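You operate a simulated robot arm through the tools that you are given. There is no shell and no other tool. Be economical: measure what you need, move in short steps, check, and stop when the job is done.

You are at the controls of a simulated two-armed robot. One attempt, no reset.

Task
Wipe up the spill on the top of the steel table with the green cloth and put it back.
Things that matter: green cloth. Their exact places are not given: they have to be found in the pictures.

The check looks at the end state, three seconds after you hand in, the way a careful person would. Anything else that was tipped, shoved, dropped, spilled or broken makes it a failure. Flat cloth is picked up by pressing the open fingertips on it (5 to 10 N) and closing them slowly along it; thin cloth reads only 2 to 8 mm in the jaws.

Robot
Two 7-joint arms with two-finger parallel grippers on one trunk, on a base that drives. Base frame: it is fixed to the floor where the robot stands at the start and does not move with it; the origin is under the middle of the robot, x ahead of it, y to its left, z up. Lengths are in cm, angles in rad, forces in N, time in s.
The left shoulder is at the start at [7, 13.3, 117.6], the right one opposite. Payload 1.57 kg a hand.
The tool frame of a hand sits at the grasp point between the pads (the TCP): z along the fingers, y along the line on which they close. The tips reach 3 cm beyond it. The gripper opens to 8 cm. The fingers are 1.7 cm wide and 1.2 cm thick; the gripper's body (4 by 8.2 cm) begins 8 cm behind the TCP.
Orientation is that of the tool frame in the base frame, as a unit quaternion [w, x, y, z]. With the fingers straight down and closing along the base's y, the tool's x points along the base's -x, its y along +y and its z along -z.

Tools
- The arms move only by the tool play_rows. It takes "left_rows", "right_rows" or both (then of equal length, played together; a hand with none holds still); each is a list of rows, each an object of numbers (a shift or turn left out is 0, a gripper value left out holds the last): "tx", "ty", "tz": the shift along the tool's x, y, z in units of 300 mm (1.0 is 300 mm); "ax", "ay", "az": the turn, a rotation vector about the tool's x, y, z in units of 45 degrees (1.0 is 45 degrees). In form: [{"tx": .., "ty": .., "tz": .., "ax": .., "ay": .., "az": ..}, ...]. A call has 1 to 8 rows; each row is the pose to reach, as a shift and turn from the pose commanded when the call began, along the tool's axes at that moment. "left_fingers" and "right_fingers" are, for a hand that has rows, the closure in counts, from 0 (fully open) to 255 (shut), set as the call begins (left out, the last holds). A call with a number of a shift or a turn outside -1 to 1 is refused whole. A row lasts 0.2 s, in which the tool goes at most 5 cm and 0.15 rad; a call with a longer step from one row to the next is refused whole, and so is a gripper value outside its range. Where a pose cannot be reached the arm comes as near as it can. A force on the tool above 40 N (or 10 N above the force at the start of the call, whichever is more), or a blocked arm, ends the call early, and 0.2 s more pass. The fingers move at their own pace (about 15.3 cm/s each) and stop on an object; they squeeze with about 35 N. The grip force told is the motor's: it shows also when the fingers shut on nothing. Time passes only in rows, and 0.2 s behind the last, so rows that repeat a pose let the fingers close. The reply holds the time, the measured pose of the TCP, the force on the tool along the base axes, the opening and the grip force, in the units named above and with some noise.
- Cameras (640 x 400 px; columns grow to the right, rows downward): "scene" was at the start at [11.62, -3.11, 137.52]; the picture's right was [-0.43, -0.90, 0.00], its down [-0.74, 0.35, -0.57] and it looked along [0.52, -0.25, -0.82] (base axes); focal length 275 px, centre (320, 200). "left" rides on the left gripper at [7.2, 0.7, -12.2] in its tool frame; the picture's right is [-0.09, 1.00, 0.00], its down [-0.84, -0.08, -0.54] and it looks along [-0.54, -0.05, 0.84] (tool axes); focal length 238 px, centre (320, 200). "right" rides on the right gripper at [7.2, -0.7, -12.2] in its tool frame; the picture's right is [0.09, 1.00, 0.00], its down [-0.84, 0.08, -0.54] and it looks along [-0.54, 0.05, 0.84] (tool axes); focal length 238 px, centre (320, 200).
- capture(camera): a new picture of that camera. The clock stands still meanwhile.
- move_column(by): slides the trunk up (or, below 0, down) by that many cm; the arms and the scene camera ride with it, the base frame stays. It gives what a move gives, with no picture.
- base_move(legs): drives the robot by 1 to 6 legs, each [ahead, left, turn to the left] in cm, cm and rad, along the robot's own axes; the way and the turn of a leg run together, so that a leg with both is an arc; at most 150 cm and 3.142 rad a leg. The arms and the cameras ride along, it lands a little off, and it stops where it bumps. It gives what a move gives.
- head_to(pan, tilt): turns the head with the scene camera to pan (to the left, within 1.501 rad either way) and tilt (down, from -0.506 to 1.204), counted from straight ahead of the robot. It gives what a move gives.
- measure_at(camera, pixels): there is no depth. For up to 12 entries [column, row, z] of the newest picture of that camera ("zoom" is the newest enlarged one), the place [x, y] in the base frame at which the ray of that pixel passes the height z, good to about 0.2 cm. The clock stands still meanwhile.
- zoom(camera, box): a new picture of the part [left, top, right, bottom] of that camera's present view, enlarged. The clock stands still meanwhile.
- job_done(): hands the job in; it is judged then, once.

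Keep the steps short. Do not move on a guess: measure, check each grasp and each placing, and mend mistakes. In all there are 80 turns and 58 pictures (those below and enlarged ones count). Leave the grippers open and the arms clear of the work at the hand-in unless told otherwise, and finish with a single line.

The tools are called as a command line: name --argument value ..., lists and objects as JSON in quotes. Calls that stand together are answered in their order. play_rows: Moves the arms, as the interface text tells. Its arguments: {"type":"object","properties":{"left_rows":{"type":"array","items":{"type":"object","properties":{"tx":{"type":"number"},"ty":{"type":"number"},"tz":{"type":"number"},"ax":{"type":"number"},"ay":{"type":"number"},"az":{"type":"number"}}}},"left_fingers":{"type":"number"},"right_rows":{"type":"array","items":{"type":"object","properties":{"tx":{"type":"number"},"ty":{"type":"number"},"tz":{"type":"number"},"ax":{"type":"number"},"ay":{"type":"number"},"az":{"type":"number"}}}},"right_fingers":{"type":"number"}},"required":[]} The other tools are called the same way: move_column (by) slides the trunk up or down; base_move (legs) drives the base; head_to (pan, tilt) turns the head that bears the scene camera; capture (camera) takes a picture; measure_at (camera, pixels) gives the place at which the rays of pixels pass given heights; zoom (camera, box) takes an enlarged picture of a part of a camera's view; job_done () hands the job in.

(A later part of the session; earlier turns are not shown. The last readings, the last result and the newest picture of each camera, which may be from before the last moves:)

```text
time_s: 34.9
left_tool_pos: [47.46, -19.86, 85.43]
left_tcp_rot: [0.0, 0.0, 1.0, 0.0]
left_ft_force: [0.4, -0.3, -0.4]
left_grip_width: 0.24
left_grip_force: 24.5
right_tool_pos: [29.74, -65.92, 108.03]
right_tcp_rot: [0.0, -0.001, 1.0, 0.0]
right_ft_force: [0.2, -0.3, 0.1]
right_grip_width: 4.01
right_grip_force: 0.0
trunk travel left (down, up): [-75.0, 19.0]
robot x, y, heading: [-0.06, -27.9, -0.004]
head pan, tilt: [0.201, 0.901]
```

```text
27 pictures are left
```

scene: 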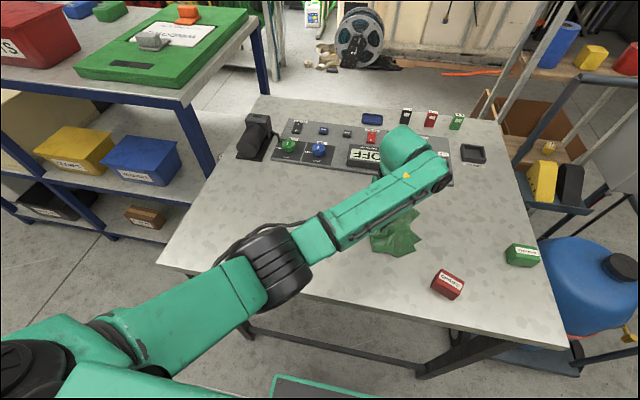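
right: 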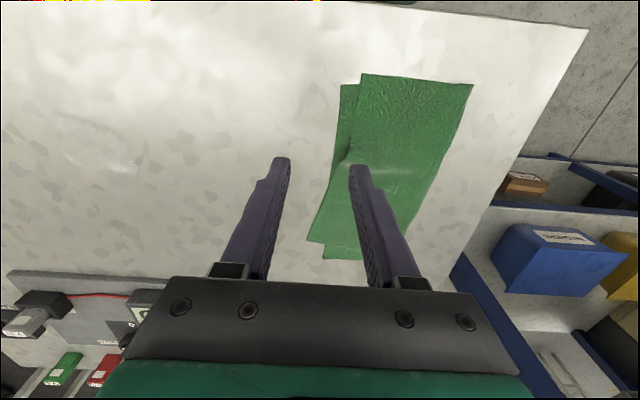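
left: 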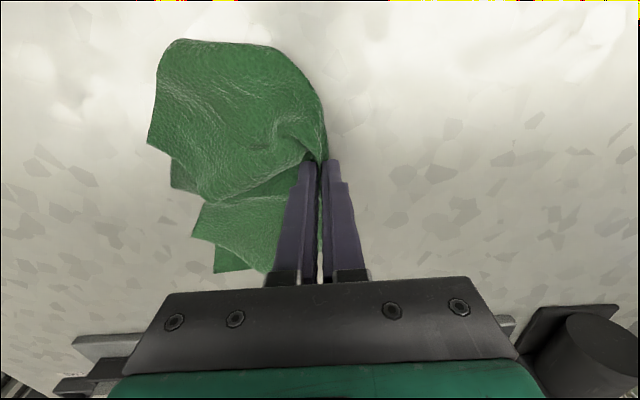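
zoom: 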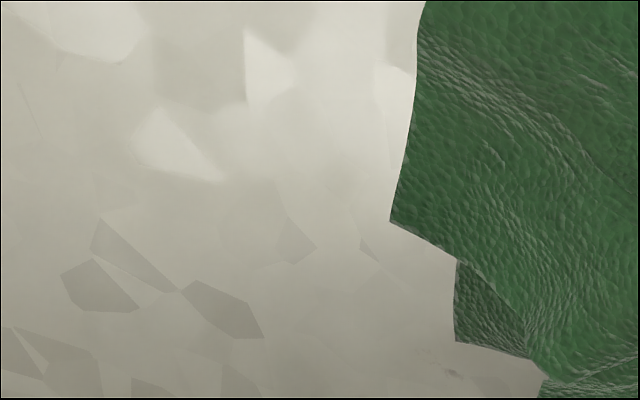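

The earlier drops are gone; one speck shows at about (169,200). I'll drag on in +y, which wipes and uncovers the remaining area, then look at the whole patch.

measure_at --camera "left" --pixels '[[169.5, 200, 81.7]]'

play_rows --left_rows '[{"ty": 0.1}, {"ty": 0.2}, {"ty": 0.3}, {"ty": 0.4}, {"ty": 0.48}, {"ty": 0.48}]'

zoom --camera "scene" --box '[300, 170, 460, 270]'

zoom --camera "left" --box '[0, 60, 240, 210]'

```text
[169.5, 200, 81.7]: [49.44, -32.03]
```

```text
time_s: 36.3
left_tool_pos: [47.59, -5.43, 85.32]
left_tcp_rot: [0.001, -0.001, 1.0, 0.001]
left_ft_force: [-0.5, 0.2, 0.6]
left_grip_width: 0.26
left_grip_force: 23.9
right_tool_pos: [29.74, -66.02, 108.01]
right_tcp_rot: [0.0, -0.001, 1.0, 0.0]
right_ft_force: [0.8, 0.7, -1.3]
right_grip_width: 3.98
right_grip_force: 0.0
trunk travel left (down, up): [-75.0, 19.0]
robot x, y, heading: [0.06, -27.41, 0.001]
head pan, tilt: [0.201, 0.901]
```

```text
4.00 times, centred on (380, 220) of scene
```

zoom: 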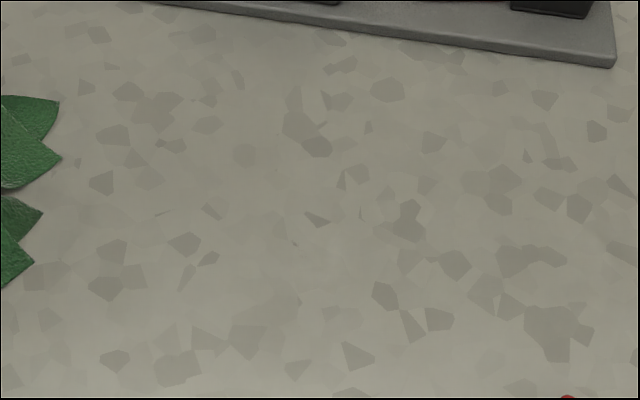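

```text
2.67 times, centred on (120, 135) of left
```

zoom: 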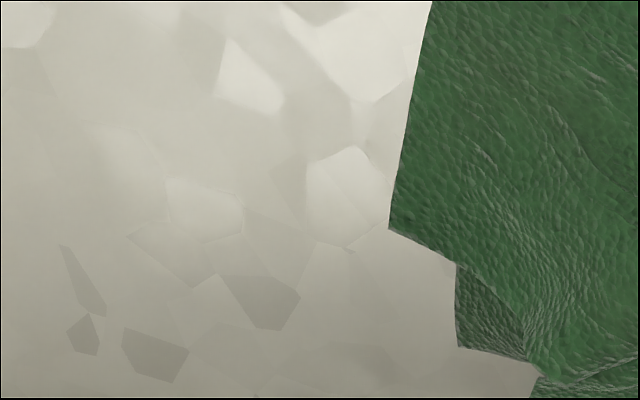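

In the scene zoom I see a tiny mark near (295,243). I'll zoom tighter there.

measure_at --camera "scene" --pixels '[[373.7, 230.7, 81.7], [352, 250, 81.7], [395, 250, 81.7]]'

zoom --camera "scene" --box '[345, 205, 401, 240]'

```text
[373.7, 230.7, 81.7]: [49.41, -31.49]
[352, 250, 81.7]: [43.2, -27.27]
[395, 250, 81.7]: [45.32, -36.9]
```

```text
11.43 times, centred on (373, 222) of scene
```

zoom: 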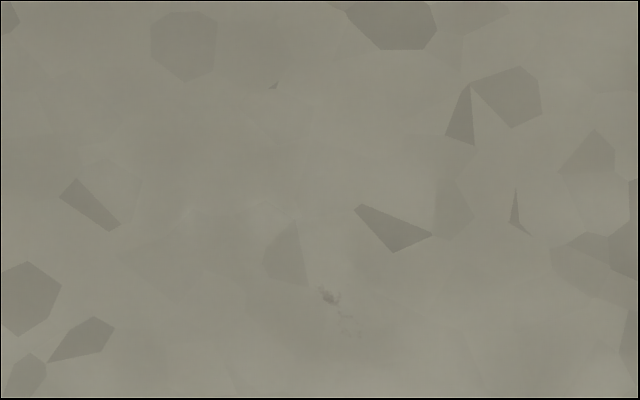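

One small remnant is confirmed at (49.4, −31.6) by both cameras. I'll do one more pass gripped at x ≈ 53, so a flat part of the cloth crosses it.

play_rows --left_rows '[{"tz": -0.13}, {"tz": -0.26}, {"tz": -0.39}, {"tz": -0.5, "ty": -0.05}, {"tz": -0.5, "ty": -0.2, "tx": -0.03}, {"tz": -0.5, "ty": -0.35, "tx": -0.08}, {"tz": -0.5, "ty": -0.5, "tx": -0.13}, {"tz": -0.5, "ty": -0.65, "tx": -0.18}]'

play_rows --left_rows '[{"ty": -0.15}, {"ty": -0.3}, {"ty": -0.35}, {"ty": -0.35}]'

play_rows --left_rows '[{"tz": 0.1}, {"tz": 0.18}, {"ty": 0.03, "tz": 0.26}, {"ty": 0.07, "tz": 0.34}, {"ty": 0.11, "tz": 0.42}, {"ty": 0.15, "tz": 0.503}, {"ty": 0.15, "tz": 0.503}]'

capture --camera "left"

```text
time_s: 38.1
left_tool_pos: [53.25, -24.84, 100.36]
left_tcp_rot: [-0.001, 0.0, 1.0, 0.001]
left_ft_force: [-0.7, -0.3, -0.4]
left_grip_width: 0.29
left_grip_force: 24.1
right_tool_pos: [29.93, -66.18, 107.78]
right_tcp_rot: [0.0, -0.001, 1.0, 0.001]
right_ft_force: [0.0, -0.7, -0.1]
right_grip_width: 3.96
right_grip_force: 0.1
trunk travel left (down, up): [-75.0, 19.0]
robot x, y, heading: [0.12, -27.54, 0.001]
head pan, tilt: [0.201, 0.901]
```

```text
time_s: 39.1
left_tool_pos: [53.03, -35.54, 100.26]
left_tcp_rot: [0.0, -0.001, 1.0, 0.0]
left_ft_force: [0.0, -0.7, -0.4]
left_grip_width: 0.26
left_grip_force: 24.0
right_tool_pos: [29.79, -65.88, 108.09]
right_tcp_rot: [0.0, -0.001, 1.0, 0.0]
right_ft_force: [1.1, 0.4, -0.1]
right_grip_width: 3.97
right_grip_force: 0.0
trunk travel left (down, up): [-75.0, 19.0]
robot x, y, heading: [0.41, -27.39, 0.0]
head pan, tilt: [0.201, 0.901]
```

```text
time_s: 40.7
left_tool_pos: [53.31, -30.82, 85.42]
left_tcp_rot: [0.0, -0.001, 1.0, 0.001]
left_ft_force: [-0.9, -0.4, 2.3]
left_grip_width: 0.24
left_grip_force: 24.1
right_tool_pos: [29.77, -65.85, 108.09]
right_tcp_rot: [0.001, -0.001, 1.0, -0.001]
right_ft_force: [0.5, 0.5, 0.6]
right_grip_width: 3.96
right_grip_force: 0.0
trunk travel left (down, up): [-75.0, 19.0]
robot x, y, heading: [-0.04, -27.89, 0.001]
head pan, tilt: [0.201, 0.901]
```

```text
23 pictures are left
```

left: 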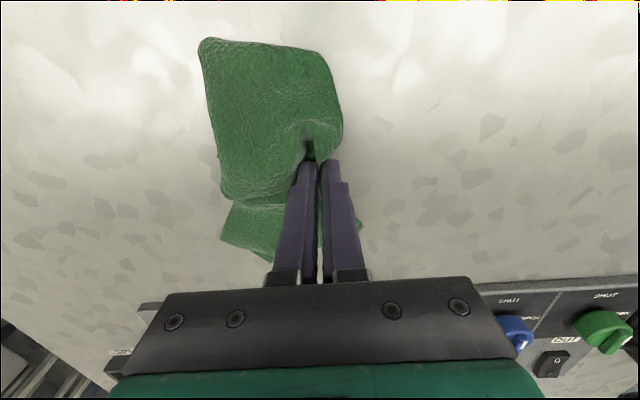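

It is covered. I'll rub in x, then drag +y and inspect.

play_rows --left_rows '[{"tx": 0.08}, {"tx": 0.13, "ty": 0.03}, {"tx": 0.05, "ty": 0.05}, {"tx": 0, "ty": 0.09}, {"tx": 0.06, "ty": 0.16}, {"tx": 0.08, "ty": 0.26}, {"tx": 0.1, "ty": 0.38}, {"tx": 0.12, "ty": 0.5}]'

play_rows --left_rows '[{"ty": 0.12, "tx": 0.02}, {"ty": 0.24, "tx": 0.02}, {"ty": 0.34, "tx": 0.02}, {"ty": 0.34, "tx": 0.02}]'

zoom --camera "scene" --box '[333, 200, 413, 250]'

capture --camera "scene"

```text
time_s: 42.5
left_tool_pos: [49.39, -15.7, 85.36]
left_tcp_rot: [0.0, -0.001, 1.0, 0.0]
left_ft_force: [0.1, -0.2, 0.7]
left_grip_width: 0.24
left_grip_force: 24.2
right_tool_pos: [29.71, -65.74, 108.01]
right_tcp_rot: [0.0, -0.001, 1.0, -0.001]
right_ft_force: [-0.5, 0.5, -0.1]
right_grip_width: 3.99
right_grip_force: 0.0
trunk travel left (down, up): [-75.0, 19.0]
robot x, y, heading: [-0.05, -27.67, 0.003]
head pan, tilt: [0.201, 0.901]
```

```text
time_s: 43.5
left_tool_pos: [48.73, -5.84, 85.41]
left_tcp_rot: [0.0, -0.001, 1.0, 0.001]
left_ft_force: [-0.2, -0.8, -0.9]
left_grip_width: 0.27
left_grip_force: 24.1
right_tool_pos: [29.76, -65.91, 108.03]
right_tcp_rot: [0.0, -0.001, 1.0, 0.001]
right_ft_force: [0.9, -0.5, -0.2]
right_grip_width: 3.97
right_grip_force: 0.1
trunk travel left (down, up): [-75.0, 19.0]
robot x, y, heading: [0.32, -27.81, -0.004]
head pan, tilt: [0.201, 0.901]
```

```text
8.00 times, centred on (373, 225) of scene
```

zoom: 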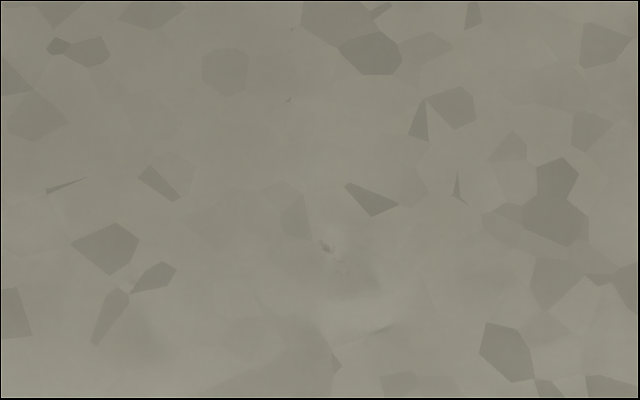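

```text
21 pictures are left
```

scene: 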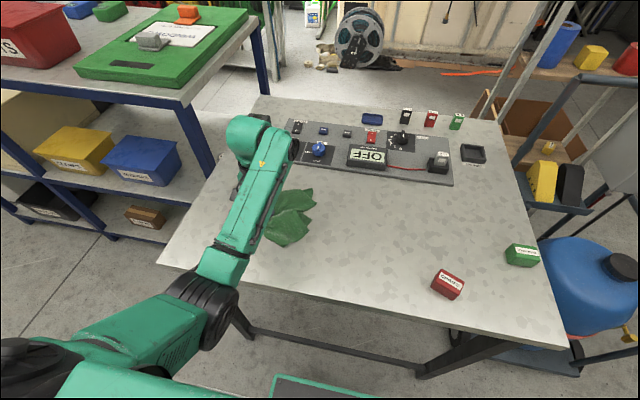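

The mark looks fainter but may still be there. I'll zoom with the same box as before to compare.

zoom --camera "scene" --box '[345, 205, 401, 240]'

```text
11.43 times, centred on (373, 222) of scene
```

zoom: 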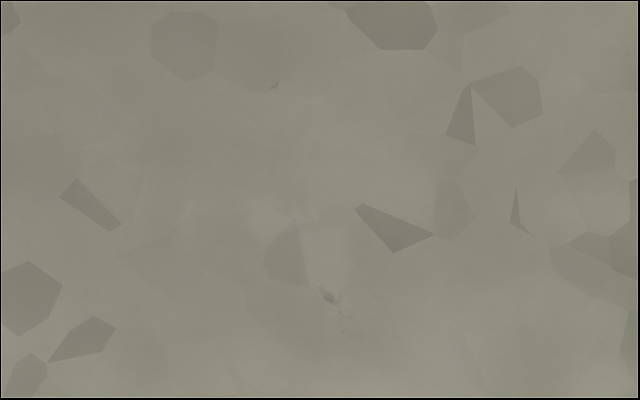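

The mark is unchanged, so it was likely under the raised bump by the fingers. I'll do one more pass gripped at x ≈ 56.5, so the flat middle of the near half passes over (49.4, −31.6).

play_rows --left_rows '[{"tz": -0.13}, {"tz": -0.26}, {"tz": -0.39}, {"tz": -0.5, "ty": -0.05}, {"tz": -0.5, "ty": -0.19, "tx": -0.05}, {"tz": -0.5, "ty": -0.33, "tx": -0.12}, {"tz": -0.5, "ty": -0.47, "tx": -0.19}, {"tz": -0.5, "ty": -0.61, "tx": -0.26}]'

play_rows --left_rows '[{"ty": -0.15}, {"ty": -0.3}, {"ty": -0.4}, {"ty": -0.4}]'

play_rows --left_rows '[{"tz": 0.1}, {"tz": 0.18}, {"ty": 0.03, "tz": 0.26}, {"ty": 0.07, "tz": 0.34}, {"ty": 0.11, "tz": 0.42}, {"ty": 0.15, "tz": 0.505}, {"ty": 0.15, "tz": 0.505}]'

capture --camera "left"

```text
time_s: 45.3
left_tool_pos: [56.64, -24.12, 100.26]
left_tcp_rot: [-0.001, -0.002, 1.0, 0.001]
left_ft_force: [-0.4, -0.9, -0.3]
left_grip_width: 0.26
left_grip_force: 23.8
right_tool_pos: [29.81, -66.09, 107.84]
right_tcp_rot: [0.0, -0.001, 1.0, 0.002]
right_ft_force: [-0.2, -1.4, 0.2]
right_grip_width: 3.99
right_grip_force: 0.2
trunk travel left (down, up): [-75.0, 19.0]
robot x, y, heading: [-0.08, -27.69, 0.004]
head pan, tilt: [0.201, 0.901]
```

```text
time_s: 46.3
left_tool_pos: [55.84, -32.48, 100.29]
left_tcp_rot: [-0.001, -0.001, 1.0, 0.0]
left_ft_force: [0.8, 0.1, -0.1]
left_grip_width: 0.25
left_grip_force: 23.7
left hand out of reach, approached as far as the arm can: row 2, 3, 4
right_tool_pos: [29.84, -65.87, 108.09]
right_tcp_rot: [0.0, 0.0, 1.0, 0.001]
right_ft_force: [0.1, 0.1, 0.0]
right_grip_width: 3.99
right_grip_force: 0.0
trunk travel left (down, up): [-75.0, 19.0]
robot x, y, heading: [0.1, -27.56, -0.005]
head pan, tilt: [0.201, 0.901]
```

```text
time_s: 47.9
left_tool_pos: [55.77, -27.94, 85.23]
left_tcp_rot: [0.001, 0.0, 1.0, 0.001]
left_ft_force: [0.9, -1.4, 8.3]
left_grip_width: 0.25
left_grip_force: 24.2
right_tool_pos: [29.64, -65.94, 107.98]
right_tcp_rot: [0.001, -0.001, 1.0, 0.0]
right_ft_force: [0.2, 0.2, -0.4]
right_grip_width: 3.98
right_grip_force: 0.1
trunk travel left (down, up): [-75.0, 19.0]
robot x, y, heading: [-0.1, -28.17, -0.002]
head pan, tilt: [0.201, 0.901]
```

```text
19 pictures are left
```

left: 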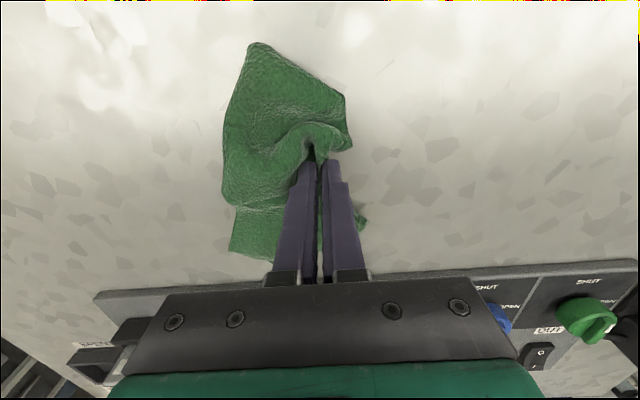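

The spot should be under the cloth at about (277,95). I'll rub ±x, then drag +y and look.

play_rows --left_rows '[{"tz": -0.007, "tx": 0.06}, {"tz": -0.007, "tx": 0.1, "ty": 0.02}, {"tz": -0.007, "tx": 0.03, "ty": 0.04}, {"tz": -0.007, "tx": 0, "ty": 0.1}, {"tz": -0.007, "tx": 0.02, "ty": 0.2}, {"tz": -0.007, "tx": 0.06, "ty": 0.32}, {"tz": -0.007, "tx": 0.1, "ty": 0.44}, {"tz": -0.007, "tx": 0.14, "ty": 0.56}]'

zoom --camera "scene" --box '[333, 205, 405, 250]'

```text
time_s: 49.7
left_tool_pos: [51.62, -10.96, 85.2]
left_tcp_rot: [-0.001, -0.001, 1.0, 0.0]
left_ft_force: [-0.2, 0.0, -0.1]
left_grip_width: 0.23
left_grip_force: 23.9
right_tool_pos: [29.69, -65.7, 107.95]
right_tcp_rot: [0.0, -0.001, 1.0, -0.001]
right_ft_force: [-0.3, 0.0, 0.2]
right_grip_width: 3.97
right_grip_force: 0.1
trunk travel left (down, up): [-75.0, 19.0]
robot x, y, heading: [-0.01, -27.71, -0.004]
head pan, tilt: [0.201, 0.901]
```

```text
8.89 times, centred on (369, 228) of scene
```

zoom: 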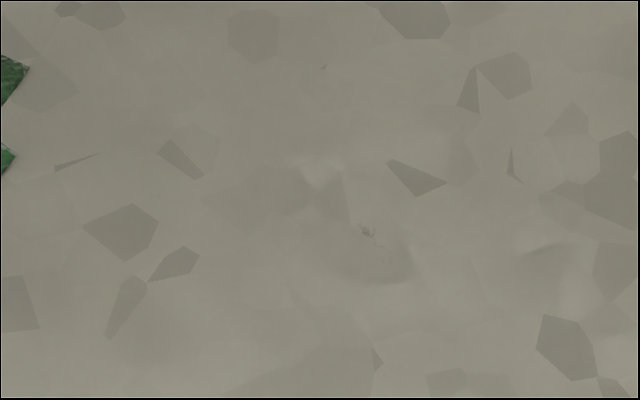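

The little mark stays at (49.4, −31.6), the far tip of the old spill outline. I'll go directly over it, pressing the cloth bunch under the fingertips at about 5 N with short strokes.

play_rows --left_rows '[{"tz": -0.13}, {"tz": -0.26}, {"tz": -0.38}, {"tz": -0.45, "ty": -0.1}, {"tz": -0.45, "ty": -0.25, "tx": 0.03}, {"tz": -0.45, "ty": -0.4, "tx": 0.07}, {"tz": -0.45, "ty": -0.55, "tx": 0.07}, {"tz": -0.45, "ty": -0.7, "tx": 0.07}]'

play_rows --left_rows '[{"ty": -0.1}, {"ty": -0.13, "tz": 0.1}, {"ty": -0.13, "tz": 0.2}, {"ty": -0.1, "tz": 0.3}, {"ty": -0.07, "tz": 0.38}, {"ty": -0.04, "tz": 0.44}, {"ty": -0.02, "tz": 0.452}, {"ty": -0.02, "tz": 0.452}]'

```text
time_s: 51.5
left_tool_pos: [49.82, -32.29, 98.74]
left_tcp_rot: [0.0, 0.0, 1.0, 0.002]
left_ft_force: [-0.3, -0.2, -0.8]
left_grip_width: 0.27
left_grip_force: 24.2
right_tool_pos: [29.8, -66.24, 107.91]
right_tcp_rot: [0.0, -0.001, 1.0, 0.002]
right_ft_force: [0.4, -0.8, -0.7]
right_grip_width: 3.97
right_grip_force: 0.1
trunk travel left (down, up): [-75.0, 19.0]
robot x, y, heading: [-0.05, -27.55, 0.004]
head pan, tilt: [0.201, 0.901]
```

```text
time_s: 53.3
left_tool_pos: [49.59, -32.82, 85.2]
left_tcp_rot: [0.001, -0.001, 1.0, 0.0]
left_ft_force: [0.2, -1.4, 7.1]
left_grip_width: 0.25
left_grip_force: 23.9
right_tool_pos: [29.77, -66.01, 108.02]
right_tcp_rot: [0.0, -0.001, 1.0, 0.001]
right_ft_force: [0.4, -0.3, -0.1]
right_grip_width: 3.97
right_grip_force: 0.2
trunk travel left (down, up): [-75.0, 19.0]
robot x, y, heading: [0.16, -28.13, 0.004]
head pan, tilt: [0.201, 0.901]
```

It is pressing at 7 N just beside the mark. Short strokes now, then I'll drag away in +y.

play_rows --left_rows '[{"ty": 0.05}, {"ty": 0.08, "tx": 0.04}, {"ty": 0.0, "tx": 0.04}, {"ty": 0.0, "tx": 0.02}, {"ty": 0.08, "tx": 0.02}, {"ty": 0.08, "tx": -0.03}, {"ty": 0.0, "tx": -0.03}, {"ty": 0.04, "tx": 0.02}]'

play_rows --left_rows '[{"ty": 0.1, "tz": -0.005}, {"ty": 0.2, "tz": -0.005}, {"ty": 0.32, "tz": -0.005}, {"ty": 0.44, "tz": -0.005}, {"ty": 0.56, "tz": -0.005}, {"ty": 0.68, "tz": -0.005}, {"ty": 0.78, "tz": -0.005}, {"ty": 0.78, "tz": -0.005}]'

zoom --camera "scene" --box '[333, 205, 405, 250]'

```text
time_s: 55.1
left_tool_pos: [48.98, -31.62, 85.26]
left_tcp_rot: [0.001, -0.001, 1.0, 0.0]
left_ft_force: [1.7, -2.9, 10.0]
left_grip_width: 0.25
left_grip_force: 24.2
right_tool_pos: [29.61, -65.76, 108.12]
right_tcp_rot: [0.0, 0.0, 1.0, 0.0]
right_ft_force: [0.4, -0.8, 0.3]
right_grip_width: 3.97
right_grip_force: 0.0
trunk travel left (down, up): [-75.0, 19.0]
robot x, y, heading: [0.12, -27.27, -0.003]
head pan, tilt: [0.201, 0.901]
```

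```text
time_s: 56.9
left_tool_pos: [49.03, -7.96, 85.43]
left_tcp_rot: [-0.001, -0.001, 1.0, 0.0]
left_ft_force: [-0.3, 0.4, 0.2]
left_grip_width: 0.23
left_grip_force: 24.0
right_tool_pos: [29.8, -65.91, 107.94]
right_tcp_rot: [0.0, -0.001, 1.0, -0.001]
right_ft_force: [0.4, 0.5, -0.1]
right_grip_width: 3.97
right_grip_force: 0.0
trunk travel left (down, up): [-75.0, 19.0]
robot x, y, heading: [0.23, -27.76, 0.003]
head pan, tilt: [0.201, 0.901]
```

```text
8.89 times, centred on (369, 228) of scene
```

zoom: 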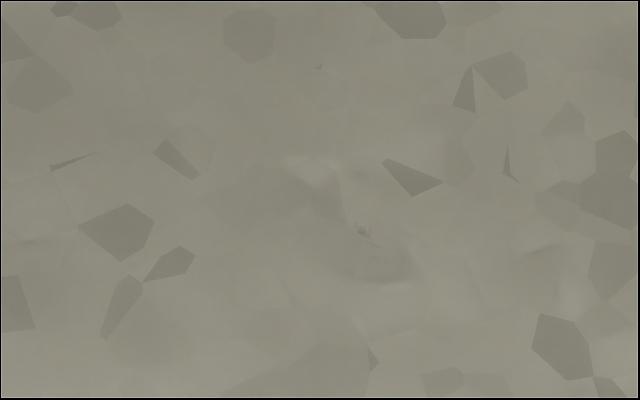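

The mark hasn't changed even after direct rubbing at 10 N, so it may be part of the steel's pattern. I'll check from the right hand's camera, at another angle.

capture --camera "right"

```text
16 pictures are left
```

right: 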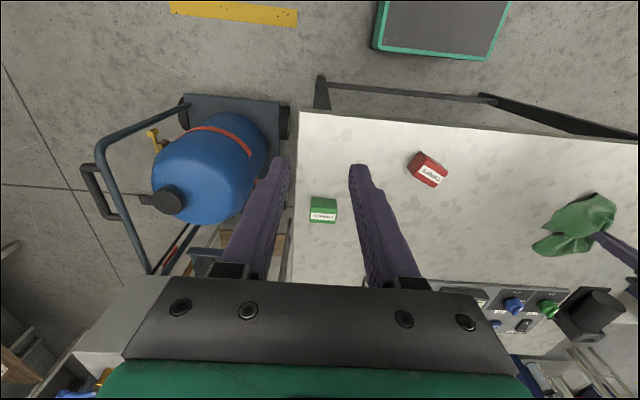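

zoom --camera "right" --box '[440, 165, 536, 225]'

measure_at --camera "zoom" --pixels '[[320, 200, 81.7], [320, 300, 81.7], [420, 200, 81.7]]'

```text
6.67 times, centred on (488, 195) of right
```

zoom: 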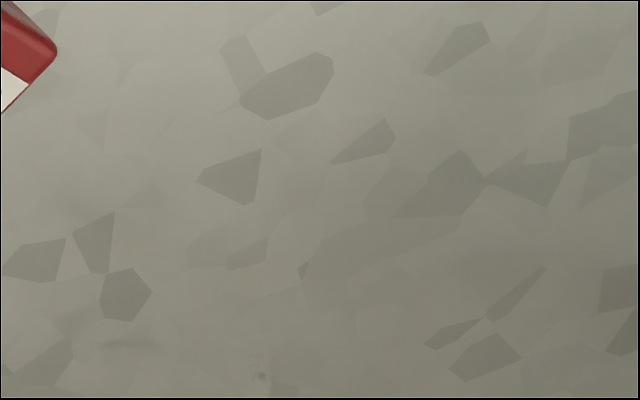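

```text
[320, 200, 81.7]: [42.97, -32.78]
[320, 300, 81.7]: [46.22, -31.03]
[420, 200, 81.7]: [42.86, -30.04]
```

A faint speck shows from this angle too, so it is a residue. The cloth tents up behind the pinch, so that spot never got pressed. I'll lay the cloth over it, release, press and rub the cloth from above with the fingertips, then grip it again.

play_rows --left_rows '[{"tz": -0.14}, {"tz": -0.28}, {"tz": -0.42}, {"tz": -0.48, "ty": -0.1}, {"tz": -0.48, "ty": -0.25, "tx": -0.03}, {"tz": -0.48, "ty": -0.4, "tx": -0.08}, {"tz": -0.48, "ty": -0.55, "tx": -0.13}, {"tz": -0.48, "ty": -0.69, "tx": -0.167}]'

play_rows --left_rows '[{"ty": -0.12}, {"ty": -0.15, "tz": 0.1}, {"ty": -0.15, "tz": 0.2}, {"ty": -0.1, "tz": 0.28}, {"ty": -0.04, "tz": 0.36}, {"ty": 0.02, "tz": 0.42}, {"ty": 0.07, "tz": 0.475}, {"ty": 0.08, "tz": 0.475}]'

capture --camera "left"

measure_at --camera "left" --pixels '[[250, 100, 82], [290, 100, 82], [250, 130, 82], [290, 130, 82], [250, 70, 82], [290, 70, 82]]'

```text
time_s: 58.7
left_tool_pos: [53.88, -28.83, 99.91]
left_tcp_rot: [-0.001, -0.001, 1.0, 0.001]
left_ft_force: [0.1, 0.2, 0.2]
left_grip_width: 0.25
left_grip_force: 24.4
right_tool_pos: [29.91, -66.12, 108.02]
right_tcp_rot: [0.001, -0.002, 1.0, 0.0]
right_ft_force: [-0.5, -1.4, 0.4]
right_grip_width: 3.99
right_grip_force: 0.1
trunk travel left (down, up): [-75.0, 19.0]
robot x, y, heading: [-0.22, -27.82, 0.004]
head pan, tilt: [0.201, 0.901]
```

```text
time_s: 60.5
left_tool_pos: [54.07, -26.44, 85.61]
left_tcp_rot: [0.0, -0.001, 1.0, 0.0]
left_ft_force: [0.2, -1.0, 2.7]
left_grip_width: 0.32
left_grip_force: 24.0
right_tool_pos: [29.78, -65.93, 107.92]
right_tcp_rot: [0.0, -0.001, 1.0, 0.001]
right_ft_force: [0.0, 0.4, 0.0]
right_grip_width: 3.97
right_grip_force: 0.1
trunk travel left (down, up): [-75.0, 19.0]
robot x, y, heading: [-0.11, -27.38, 0.001]
head pan, tilt: [0.201, 0.901]
```

```text
14 pictures are left
```

left: 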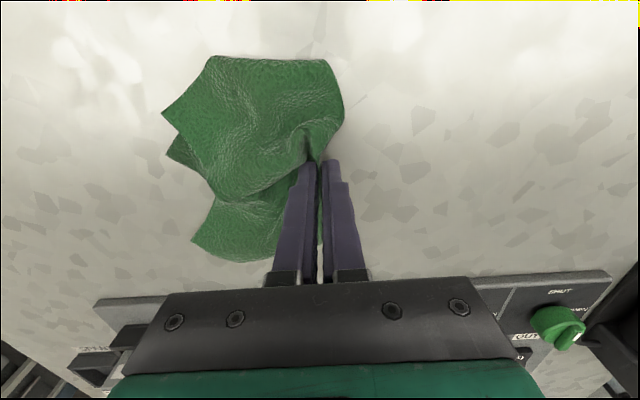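

```text
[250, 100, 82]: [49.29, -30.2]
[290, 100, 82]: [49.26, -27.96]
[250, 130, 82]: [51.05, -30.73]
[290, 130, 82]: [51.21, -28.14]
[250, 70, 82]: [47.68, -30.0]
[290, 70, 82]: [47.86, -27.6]
```

The spot (49.4, −31.6) lies under flat cloth at about (228,102). I'll release gently, raise the hand, and move over it.

play_rows --left_rows '[{"tz": 0}, {"tz": 0}]' --left_fingers 190

play_rows --left_rows '[{"tz": -0.05}, {"tz": -0.15}, {"tz": -0.15, "ty": -0.09, "tx": 0.08}, {"tz": -0.15, "ty": -0.175, "tx": 0.155}, {"tz": -0.05, "ty": -0.175, "tx": 0.155}, {"tz": -0.005, "ty": -0.175, "tx": 0.155}, {"tz": 0, "ty": -0.175, "tx": 0.155}]'

capture --camera "left"

```text
time_s: 61.1
left_tool_pos: [53.96, -26.47, 85.52]
left_tcp_rot: [0.0, -0.001, 1.0, 0.001]
left_ft_force: [-0.4, -0.5, -0.3]
left_grip_width: 2.01
left_grip_force: 0.1
right_tool_pos: [29.83, -65.82, 107.96]
right_tcp_rot: [-0.001, 0.0, 1.0, 0.0]
right_ft_force: [0.2, 0.3, 0.7]
right_grip_width: 3.95
right_grip_force: 0.0
trunk travel left (down, up): [-75.0, 19.0]
robot x, y, heading: [-0.04, -27.59, 0.0]
head pan, tilt: [0.201, 0.901]
```

```text
time_s: 62.7
left_tool_pos: [50.51, -30.16, 85.74]
left_tcp_rot: [0.01, -0.012, 1.0, 0.009]
left_ft_force: [-0.3, -1.2, -0.3]
left_grip_width: 2.02
left_grip_force: 0.0
right_tool_pos: [29.78, -65.91, 108.08]
right_tcp_rot: [0.0, 0.0, 1.0, 0.001]
right_ft_force: [-0.4, -0.1, 0.0]
right_grip_width: 3.98
right_grip_force: 0.1
trunk travel left (down, up): [-75.0, 19.0]
robot x, y, heading: [-0.12, -27.69, -0.0]
head pan, tilt: [0.201, 0.901]
```

```text
13 pictures are left
```

left: 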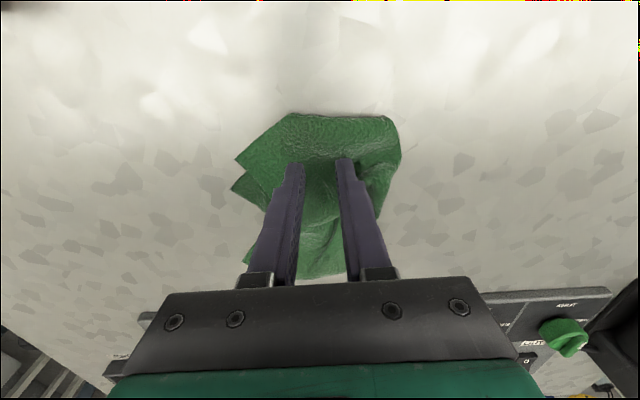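

The hand shows a small lag, so I'll let it settle, then press down in small steps.

play_rows --left_rows '[{"tz": 0.0}, {"tz": 0.01}]'

play_rows --left_rows '[{"tz": 0.007}, {"tz": 0.007}]'

```text
time_s: 63.3
left_tool_pos: [50.45, -29.88, 85.2]
left_tcp_rot: [0.009, -0.014, 1.0, 0.011]
left_ft_force: [-0.2, -0.9, 2.9]
left_grip_width: 2.06
left_grip_force: 0.0
right_tool_pos: [29.82, -65.82, 108.11]
right_tcp_rot: [0.0, -0.001, 1.0, -0.001]
right_ft_force: [-0.8, -0.6, 0.2]
right_grip_width: 3.98
right_grip_force: 0.0
trunk travel left (down, up): [-75.0, 19.0]
robot x, y, heading: [0.08, -27.44, 0.005]
head pan, tilt: [0.201, 0.901]
```

```text
time_s: 63.9
left_tool_pos: [50.45, -29.49, 85.21]
left_tcp_rot: [0.012, -0.014, 1.0, 0.015]
left_ft_force: [7.3, 0.9, 28.2]
left_grip_width: 1.88
left_grip_force: 0.0
right_tool_pos: [29.58, -65.89, 108.07]
right_tcp_rot: [0.002, -0.001, 1.0, 0.001]
right_ft_force: [-0.2, 0.1, -0.8]
right_grip_width: 3.98
right_grip_force: 0.1
trunk travel left (down, up): [-75.0, 19.0]
robot x, y, heading: [-0.28, -27.52, 0.002]
head pan, tilt: [0.201, 0.901]
```

The force jumped to 28 N and the pose is drifting, which I don't want. I'll raise 3 cm and read the pose.

play_rows --left_rows '[{"tz": -0.02}, {"tz": -0.06}, {"tz": -0.12}, {"tz": -0.12}]'

capture --camera "scene"

```text
time_s: 64.9
left_tool_pos: [50.41, -27.81, 87.16]
left_tcp_rot: [-0.001, -0.027, 0.999, 0.029]
left_ft_force: [-0.6, -1.1, -0.5]
left_grip_width: 2.03
left_grip_force: 0.1
right_tool_pos: [29.83, -65.97, 107.93]
right_tcp_rot: [-0.001, -0.001, 1.0, -0.001]
right_ft_force: [0.8, 0.1, -0.3]
right_grip_width: 3.97
right_grip_force: 0.1
trunk travel left (down, up): [-75.0, 19.0]
robot x, y, heading: [-0.08, -27.41, 0.002]
head pan, tilt: [0.201, 0.901]
```

```text
12 pictures are left
```

scene: 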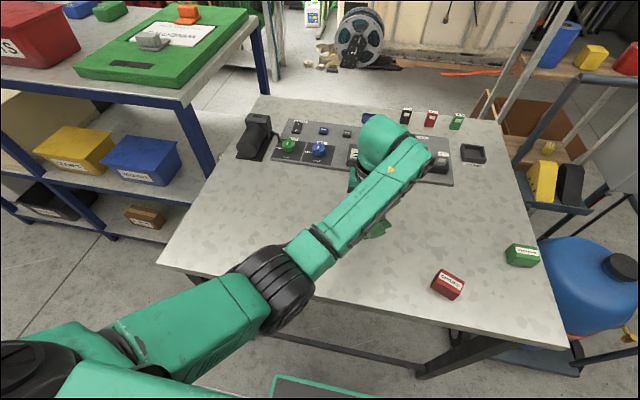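

The left arm seems close to a joint limit this far across. I'll raise it, ease it back to +y, then drive the base 12 cm farther right so the spot is in easy reach.

play_rows --left_rows '[{"tz": -0.12}, {"tz": -0.25}, {"tz": -0.35}, {"tz": -0.35, "ty": 0.12}, {"tz": -0.35, "ty": 0.24}, {"tz": -0.35, "ty": 0.36}, {"tz": -0.35, "ty": 0.36}]'

base_move --legs '[[0, -12, 0]]'

capture --camera "scene"

```text
time_s: 66.5
left_tool_pos: [49.22, -20.79, 99.11]
left_tcp_rot: [0.0, -0.001, 1.0, 0.0]
left_ft_force: [-0.4, 0.1, -0.3]
left_grip_width: 2.06
left_grip_force: 0.1
right_tool_pos: [29.76, -65.95, 107.92]
right_tcp_rot: [0.0, -0.001, 1.0, 0.0]
right_ft_force: [0.0, 0.0, 0.7]
right_grip_width: 4.0
right_grip_force: 0.0
trunk travel left (down, up): [-75.0, 19.0]
robot x, y, heading: [0.01, -27.7, -0.003]
head pan, tilt: [0.201, 0.901]
```

```text
time_s: 67.8
left_tool_pos: [49.35, -32.93, 99.03]
left_tcp_rot: [-0.001, -0.002, 1.0, 0.0]
left_ft_force: [0.6, -0.3, -0.7]
left_grip_width: 2.05
left_grip_force: 0.0
right_tool_pos: [29.89, -77.96, 108.05]
right_tcp_rot: [0.0, -0.002, 1.0, 0.0]
right_ft_force: [0.2, -0.5, 0.1]
right_grip_width: 3.97
right_grip_force: 0.0
trunk travel left (down, up): [-75.0, 19.0]
robot x, y, heading: [0.1, -39.88, 0.001]
head pan, tilt: [0.201, 0.901]
```

```text
11 pictures are left
```

scene: 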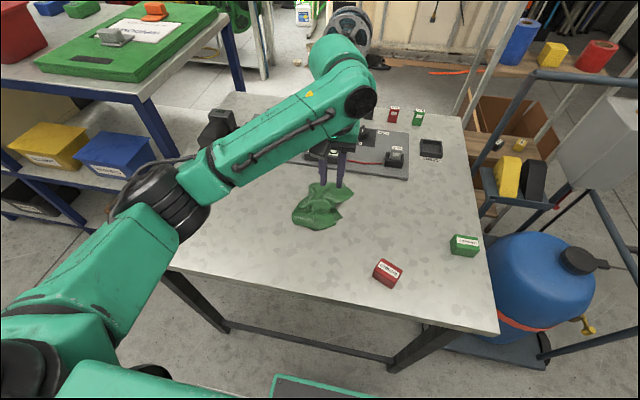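

The pose is clean again. I'll measure the cloth's outline, to see whether it still covers (49.4, −31.6).

measure_at --camera "scene" --pixels '[[291, 221, 82], [305, 185, 82], [354, 188, 82], [338, 226, 82], [310, 229, 82], [340, 210, 82], [330, 205, 82], [318, 208, 82]]'

zoom --camera "scene" --box '[272, 170, 372, 240]'

```text
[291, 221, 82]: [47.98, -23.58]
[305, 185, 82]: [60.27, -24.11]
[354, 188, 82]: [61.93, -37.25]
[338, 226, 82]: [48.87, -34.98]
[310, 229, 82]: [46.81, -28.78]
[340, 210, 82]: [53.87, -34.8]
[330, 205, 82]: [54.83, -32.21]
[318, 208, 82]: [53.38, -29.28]
```

```text
5.71 times, centred on (322, 205) of scene
```

zoom: 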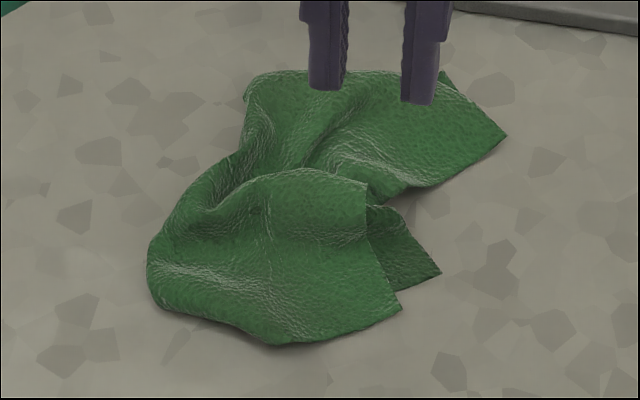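

The spot is under the cloth, at about (302,303) in the zoom. With fingers closed, I'll come down over it and press gently.

play_rows --left_rows '[{"ty": 0.045}, {"ty": 0.045, "tz": 0.12}, {"ty": 0.045, "tz": 0.24}, {"ty": 0.045, "tz": 0.36}, {"ty": 0.045, "tz": 0.42}, {"ty": 0.045, "tz": 0.44}, {"ty": 0.045, "tz": 0.44}]' --left_fingers 255

play_rows --left_rows '[{"tz": 0.007}, {"tz": 0.007}]'

```text
time_s: 69.4
left_tool_pos: [49.19, -31.74, 85.74]
left_tcp_rot: [0.001, -0.001, 1.0, 0.001]
left_ft_force: [0.1, -0.3, 0.0]
left_grip_width: 0.0
left_grip_force: 20.6
right_tool_pos: [29.8, -78.07, 108.01]
right_tcp_rot: [0.0, -0.002, 1.0, -0.001]
right_ft_force: [0.7, -0.4, -0.4]
right_grip_width: 3.97
right_grip_force: 0.0
trunk travel left (down, up): [-75.0, 19.0]
robot x, y, heading: [-0.14, -39.81, 0.005]
head pan, tilt: [0.201, 0.901]
```

```text
time_s: 70.0
left_tool_pos: [49.2, -31.62, 85.59]
left_tcp_rot: [-0.001, -0.002, 1.0, -0.001]
left_ft_force: [-0.3, 0.6, -0.9]
left_grip_width: 0.0
left_grip_force: 22.0
right_tool_pos: [29.94, -78.13, 107.96]
right_tcp_rot: [-0.001, -0.001, 1.0, 0.0]
right_ft_force: [-0.2, -0.8, 0.4]
right_grip_width: 3.98
right_grip_force: 0.0
trunk travel left (down, up): [-75.0, 19.0]
robot x, y, heading: [-0.07, -39.86, 0.005]
head pan, tilt: [0.201, 0.901]
```

play_rows --left_rows '[{"tz": 0.007}, {"tz": 0.007}]'

play_rows --left_rows '[{"tz": 0.005}, {"tz": 0.005}]'

play_rows --left_rows '[{"tz": 0.003}, {"tz": 0.003}]'

```text
time_s: 70.6
left_tool_pos: [49.17, -31.73, 85.42]
left_tcp_rot: [0.0, -0.002, 1.0, 0.0]
left_ft_force: [0.3, -1.1, -0.1]
left_grip_width: 0.0
left_grip_force: 21.4
right_tool_pos: [29.92, -78.0, 107.91]
right_tcp_rot: [0.0, -0.002, 1.0, 0.0]
right_ft_force: [0.2, 0.5, 0.2]
right_grip_width: 3.97
right_grip_force: 0.1
trunk travel left (down, up): [-75.0, 19.0]
robot x, y, heading: [-0.44, -39.81, -0.001]
head pan, tilt: [0.201, 0.901]
```

```text
time_s: 71.2
left_tool_pos: [49.31, -31.71, 85.25]
left_tcp_rot: [0.0, -0.002, 1.0, 0.0]
left_ft_force: [-0.2, 0.3, 0.7]
left_grip_width: 0.02
left_grip_force: 21.2
right_tool_pos: [29.83, -78.06, 108.05]
right_tcp_rot: [0.001, -0.003, 1.0, 0.0]
right_ft_force: [-0.4, 0.3, -0.4]
right_grip_width: 3.98
right_grip_force: 0.0
trunk travel left (down, up): [-75.0, 19.0]
robot x, y, heading: [0.27, -39.72, 0.0]
head pan, tilt: [0.201, 0.901]
```

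```text
time_s: 71.8
left_tool_pos: [49.19, -31.7, 85.18]
left_tcp_rot: [0.001, -0.002, 1.0, 0.001]
left_ft_force: [-0.2, -0.4, 1.9]
left_grip_width: 0.01
left_grip_force: 21.6
right_tool_pos: [29.9, -78.06, 108.04]
right_tcp_rot: [0.0, -0.002, 1.0, 0.0]
right_ft_force: [-0.3, 0.4, -0.6]
right_grip_width: 3.98
right_grip_force: 0.0
trunk travel left (down, up): [-75.0, 19.0]
robot x, y, heading: [-0.25, -39.85, 0.007]
head pan, tilt: [0.201, 0.901]
```

Contact at 1.9 N. I'll press a touch more and rub in small strokes of ±1.5 cm.

play_rows --left_rows '[{"tz": 0.005}, {"tz": 0.006, "ty": 0.04}, {"tz": 0.006, "ty": -0.04}, {"tz": 0.006, "tx": 0.04}, {"tz": 0.006, "tx": -0.04}, {"tz": 0.006, "ty": 0.04}, {"tz": 0.006, "ty": -0.02}, {"tz": 0.006}]'

play_rows --left_rows '[{"tx": 0.03, "ty": 0.03}, {"tx": 0.03, "ty": -0.03}, {"tx": -0.03, "ty": -0.03}, {"tx": -0.03, "ty": 0.03}, {"tx": 0}, {"tx": 0}]'

play_rows --left_rows '[{"tz": -0.05}, {"tz": -0.18}, {"tz": -0.3}, {"tz": -0.3}]'

zoom --camera "scene" --box '[272, 170, 372, 240]'

```text
time_s: 73.6
left_tool_pos: [49.11, -31.81, 85.06]
left_tcp_rot: [0.002, -0.001, 1.0, 0.0]
left_ft_force: [-0.9, -4.1, 16.5]
left_grip_width: 0.02
left_grip_force: 21.9
right_tool_pos: [29.59, -78.21, 107.93]
right_tcp_rot: [0.002, -0.001, 1.0, 0.0]
right_ft_force: [-0.2, 0.4, 0.4]
right_grip_width: 3.97
right_grip_force: 0.1
trunk travel left (down, up): [-75.0, 19.0]
robot x, y, heading: [-0.37, -39.71, 0.004]
head pan, tilt: [0.201, 0.901]
```

```text
time_s: 75.0
left_tool_pos: [49.21, -31.69, 85.15]
left_tcp_rot: [0.0, -0.004, 1.0, 0.001]
left_ft_force: [2.6, 3.5, 16.2]
left_grip_width: 0.03
left_grip_force: 22.0
right_tool_pos: [29.83, -78.02, 108.12]
right_tcp_rot: [0.001, -0.001, 1.0, 0.0]
right_ft_force: [-1.0, -0.2, 0.4]
right_grip_width: 4.0
right_grip_force: 0.3
trunk travel left (down, up): [-75.0, 19.0]
robot x, y, heading: [0.5, -40.06, 0.004]
head pan, tilt: [0.201, 0.901]
```

```text
time_s: 76.0
left_tool_pos: [49.27, -31.53, 93.95]
left_tcp_rot: [-0.001, -0.002, 1.0, 0.001]
left_ft_force: [-0.5, 0.7, -0.1]
left_grip_width: 0.0
left_grip_force: 22.3
right_tool_pos: [29.87, -78.13, 108.03]
right_tcp_rot: [-0.001, -0.002, 1.0, 0.0]
right_ft_force: [0.2, -0.4, -0.2]
right_grip_width: 3.96
right_grip_force: 0.1
trunk travel left (down, up): [-75.0, 19.0]
robot x, y, heading: [0.26, -39.68, -0.0]
head pan, tilt: [0.201, 0.901]
```

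```text
5.71 times, centred on (322, 205) of scene
```

zoom: 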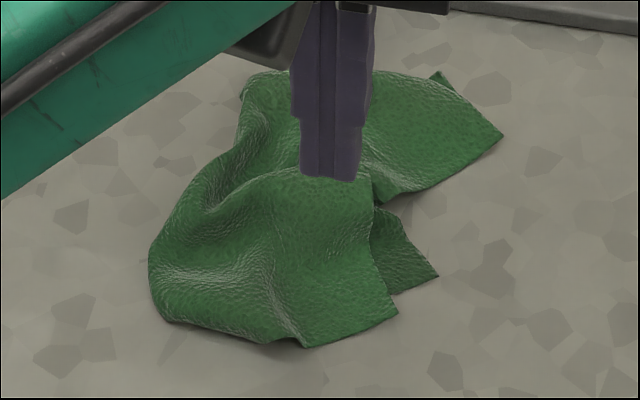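

It is rubbed well at 16 N and the cloth is still laid out. Now I'll re-grip the fold where it was pinched, at about (54.3, −26.3), with a 3 cm opening.

play_rows --left_rows '[{"tx": -0.08, "ty": 0.08}, {"tx": -0.168, "ty": 0.175}, {"tx": -0.168, "ty": 0.175, "tz": 0.1}, {"tx": -0.168, "ty": 0.175, "tz": 0.2}, {"tx": -0.168, "ty": 0.175, "tz": 0.27}, {"tx": -0.168, "ty": 0.175, "tz": 0.28}, {"tx": -0.168, "ty": 0.175, "tz": 0.28}]' --left_fingers 160

capture --camera "left"

```text
time_s: 77.6
left_tool_pos: [54.11, -26.22, 85.45]
left_tcp_rot: [0.0, -0.002, 1.0, 0.0]
left_ft_force: [0.4, -0.1, 0.0]
left_grip_width: 2.95
left_grip_force: 0.2
right_tool_pos: [29.93, -77.99, 107.97]
right_tcp_rot: [0.0, -0.001, 1.0, 0.0]
right_ft_force: [0.0, 0.5, -0.3]
right_grip_width: 3.95
right_grip_force: 0.1
trunk travel left (down, up): [-75.0, 19.0]
robot x, y, heading: [0.29, -39.37, 0.003]
head pan, tilt: [0.201, 0.901]
```

```text
8 pictures are left
```

left: 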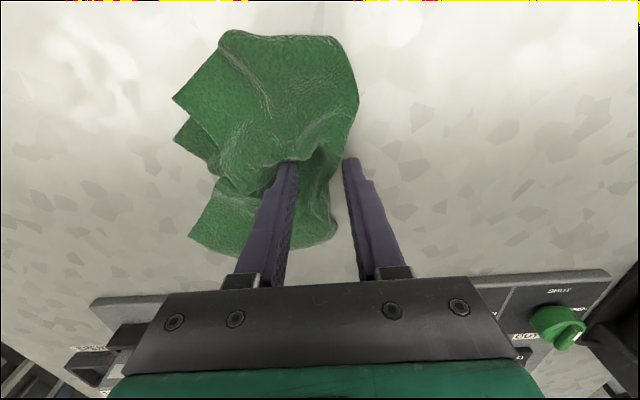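

The fold edge lies between the fingers. I'll press a little and close slowly.

play_rows --left_rows '[{"tz": 0.007}, {"tz": 0.009}]'

play_rows --left_rows '[{"tz": 0}]' --left_fingers 190

play_rows --left_rows '[{"tz": 0}]' --left_fingers 215

play_rows --left_rows '[{"tz": 0}, {"tz": 0}]' --left_fingers 255

```text
time_s: 78.2
left_tool_pos: [54.25, -26.34, 85.27]
left_tcp_rot: [0.0, -0.002, 1.0, -0.001]
left_ft_force: [-0.3, 0.1, -0.1]
left_grip_width: 2.99
left_grip_force: 0.0
right_tool_pos: [29.84, -78.02, 107.98]
right_tcp_rot: [0.001, -0.002, 1.0, 0.0]
right_ft_force: [0.5, 0.6, 0.9]
right_grip_width: 3.97
right_grip_force: 0.0
trunk travel left (down, up): [-75.0, 19.0]
robot x, y, heading: [0.0, -39.67, 0.001]
head pan, tilt: [0.201, 0.901]
```

```text
time_s: 78.6
left_tool_pos: [54.25, -26.23, 85.22]
left_tcp_rot: [0.0, -0.002, 1.0, 0.0]
left_ft_force: [0.0, 0.4, -0.8]
left_grip_width: 2.01
left_grip_force: 0.1
right_tool_pos: [29.96, -78.02, 107.94]
right_tcp_rot: [0.0, -0.001, 1.0, 0.001]
right_ft_force: [0.2, 0.4, 0.1]
right_grip_width: 3.96
right_grip_force: 0.0
trunk travel left (down, up): [-75.0, 19.0]
robot x, y, heading: [-0.65, -39.78, 0.004]
head pan, tilt: [0.201, 0.901]
```

```text
time_s: 79.0
left_tool_pos: [54.19, -26.27, 85.28]
left_tcp_rot: [0.0, -0.001, 1.0, -0.001]
left_ft_force: [-0.1, 0.0, 0.0]
left_grip_width: 1.28
left_grip_force: 0.2
right_tool_pos: [29.85, -78.13, 108.0]
right_tcp_rot: [0.0, -0.001, 1.0, 0.0]
right_ft_force: [-0.2, -0.3, 0.8]
right_grip_width: 3.98
right_grip_force: 0.1
trunk travel left (down, up): [-75.0, 19.0]
robot x, y, heading: [0.28, -39.89, 0.002]
head pan, tilt: [0.201, 0.901]
```

```text
time_s: 79.6
left_tool_pos: [54.32, -26.35, 85.36]
left_tcp_rot: [0.0, -0.002, 1.0, 0.0]
left_ft_force: [-0.3, -0.8, 1.3]
left_grip_width: 0.26
left_grip_force: 24.3
right_tool_pos: [29.82, -78.01, 108.0]
right_tcp_rot: [0.0, -0.002, 1.0, 0.0]
right_ft_force: [0.1, -0.1, -0.1]
right_grip_width: 4.0
right_grip_force: 0.1
trunk travel left (down, up): [-75.0, 19.0]
robot x, y, heading: [0.02, -39.9, -0.0]
head pan, tilt: [0.201, 0.901]
```

It reads 2.6 mm, so it is gripped. I'll drag +y 13 cm along the table and look at the spot.

play_rows --left_rows '[{"ty": 0.07}, {"ty": 0.15}, {"ty": 0.23}, {"ty": 0.31}, {"ty": 0.39}, {"ty": 0.46}, {"ty": 0.46}]'

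zoom --camera "scene" --box '[276, 180, 372, 240]'

```text
time_s: 81.2
left_tool_pos: [54.08, -12.57, 85.38]
left_tcp_rot: [-0.001, -0.002, 1.0, 0.0]
left_ft_force: [0.3, -1.4, 3.9]
left_grip_width: 0.26
left_grip_force: 24.0
right_tool_pos: [29.8, -78.07, 108.06]
right_tcp_rot: [0.0, -0.002, 1.0, -0.001]
right_ft_force: [0.1, 0.0, -0.1]
right_grip_width: 3.98
right_grip_force: 0.0
trunk travel left (down, up): [-75.0, 19.0]
robot x, y, heading: [-0.04, -39.78, -0.003]
head pan, tilt: [0.201, 0.901]
```

```text
6.67 times, centred on (324, 210) of scene
```

zoom: 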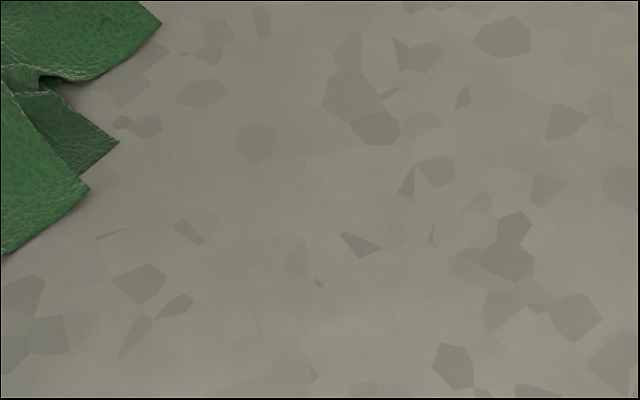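

The mark persists at (318,283). I'll measure it exactly from here to check that I really pressed on it.

measure_at --camera "zoom" --pixels '[[318, 283, 81.7], [330, 292, 81.7], [303, 165, 81.7]]'

zoom --camera "scene" --box '[314, 216, 334, 229]'

```text
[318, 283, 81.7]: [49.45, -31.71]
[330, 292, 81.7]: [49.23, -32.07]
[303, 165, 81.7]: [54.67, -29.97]
```

```text
16.00 times, centred on (324, 222) of scene
```

zoom: 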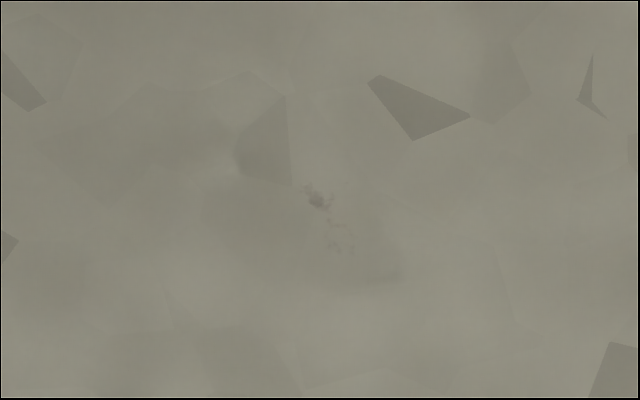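

The mark is a dry, grainy blemish with no glint. It sat exactly under the 16 N rub at (49.45, −31.7) and never changed, so it belongs to the table and the spill is gone. Now I'll put the cloth back: ease the press, then drive the base 13 cm left so the home spot is in reach, with the cloth sliding along.

play_rows --left_rows '[{"tz": -0.01, "tx": 0.05}, {"tz": -0.01, "tx": 0.1}, {"tz": -0.01, "tx": 0.15}, {"tz": -0.01, "tx": 0.19}, {"tz": -0.01, "tx": 0.19}]'

base_move --legs '[[0, 13, 0]]'

capture --camera "left"

```text
time_s: 82.4
left_tool_pos: [48.51, -12.56, 85.71]
left_tcp_rot: [-0.001, -0.002, 1.0, 0.0]
left_ft_force: [0.1, 0.0, -0.3]
left_grip_width: 0.27
left_grip_force: 23.7
right_tool_pos: [29.87, -78.15, 108.02]
right_tcp_rot: [-0.001, -0.002, 1.0, 0.001]
right_ft_force: [-0.4, 0.4, 0.3]
right_grip_width: 4.0
right_grip_force: 0.2
trunk travel left (down, up): [-75.0, 19.0]
robot x, y, heading: [-0.1, -40.06, 0.002]
head pan, tilt: [0.201, 0.901]
```

```text
time_s: 83.7
left_tool_pos: [48.53, 0.43, 85.73]
left_tcp_rot: [0.0, -0.001, 1.0, 0.001]
left_ft_force: [-0.8, -0.6, 0.0]
left_grip_width: 0.26
left_grip_force: 24.4
right_tool_pos: [29.84, -65.1, 108.02]
right_tcp_rot: [0.0, -0.002, 1.0, 0.001]
right_ft_force: [0.4, 0.7, 0.1]
right_grip_width: 3.97
right_grip_force: 0.0
trunk travel left (down, up): [-75.0, 19.0]
robot x, y, heading: [0.0, -26.77, 0.0]
head pan, tilt: [0.201, 0.901]
```

```text
5 pictures are left
```

left: 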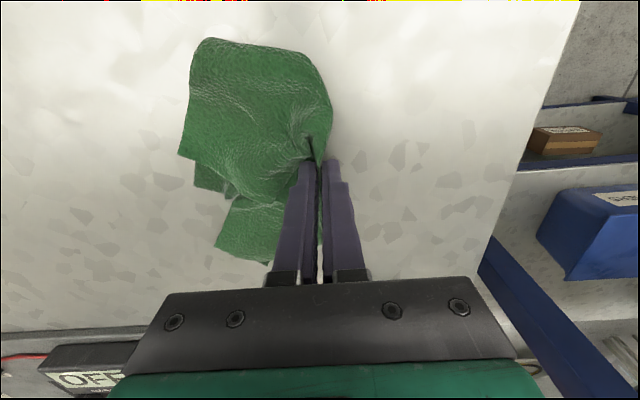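

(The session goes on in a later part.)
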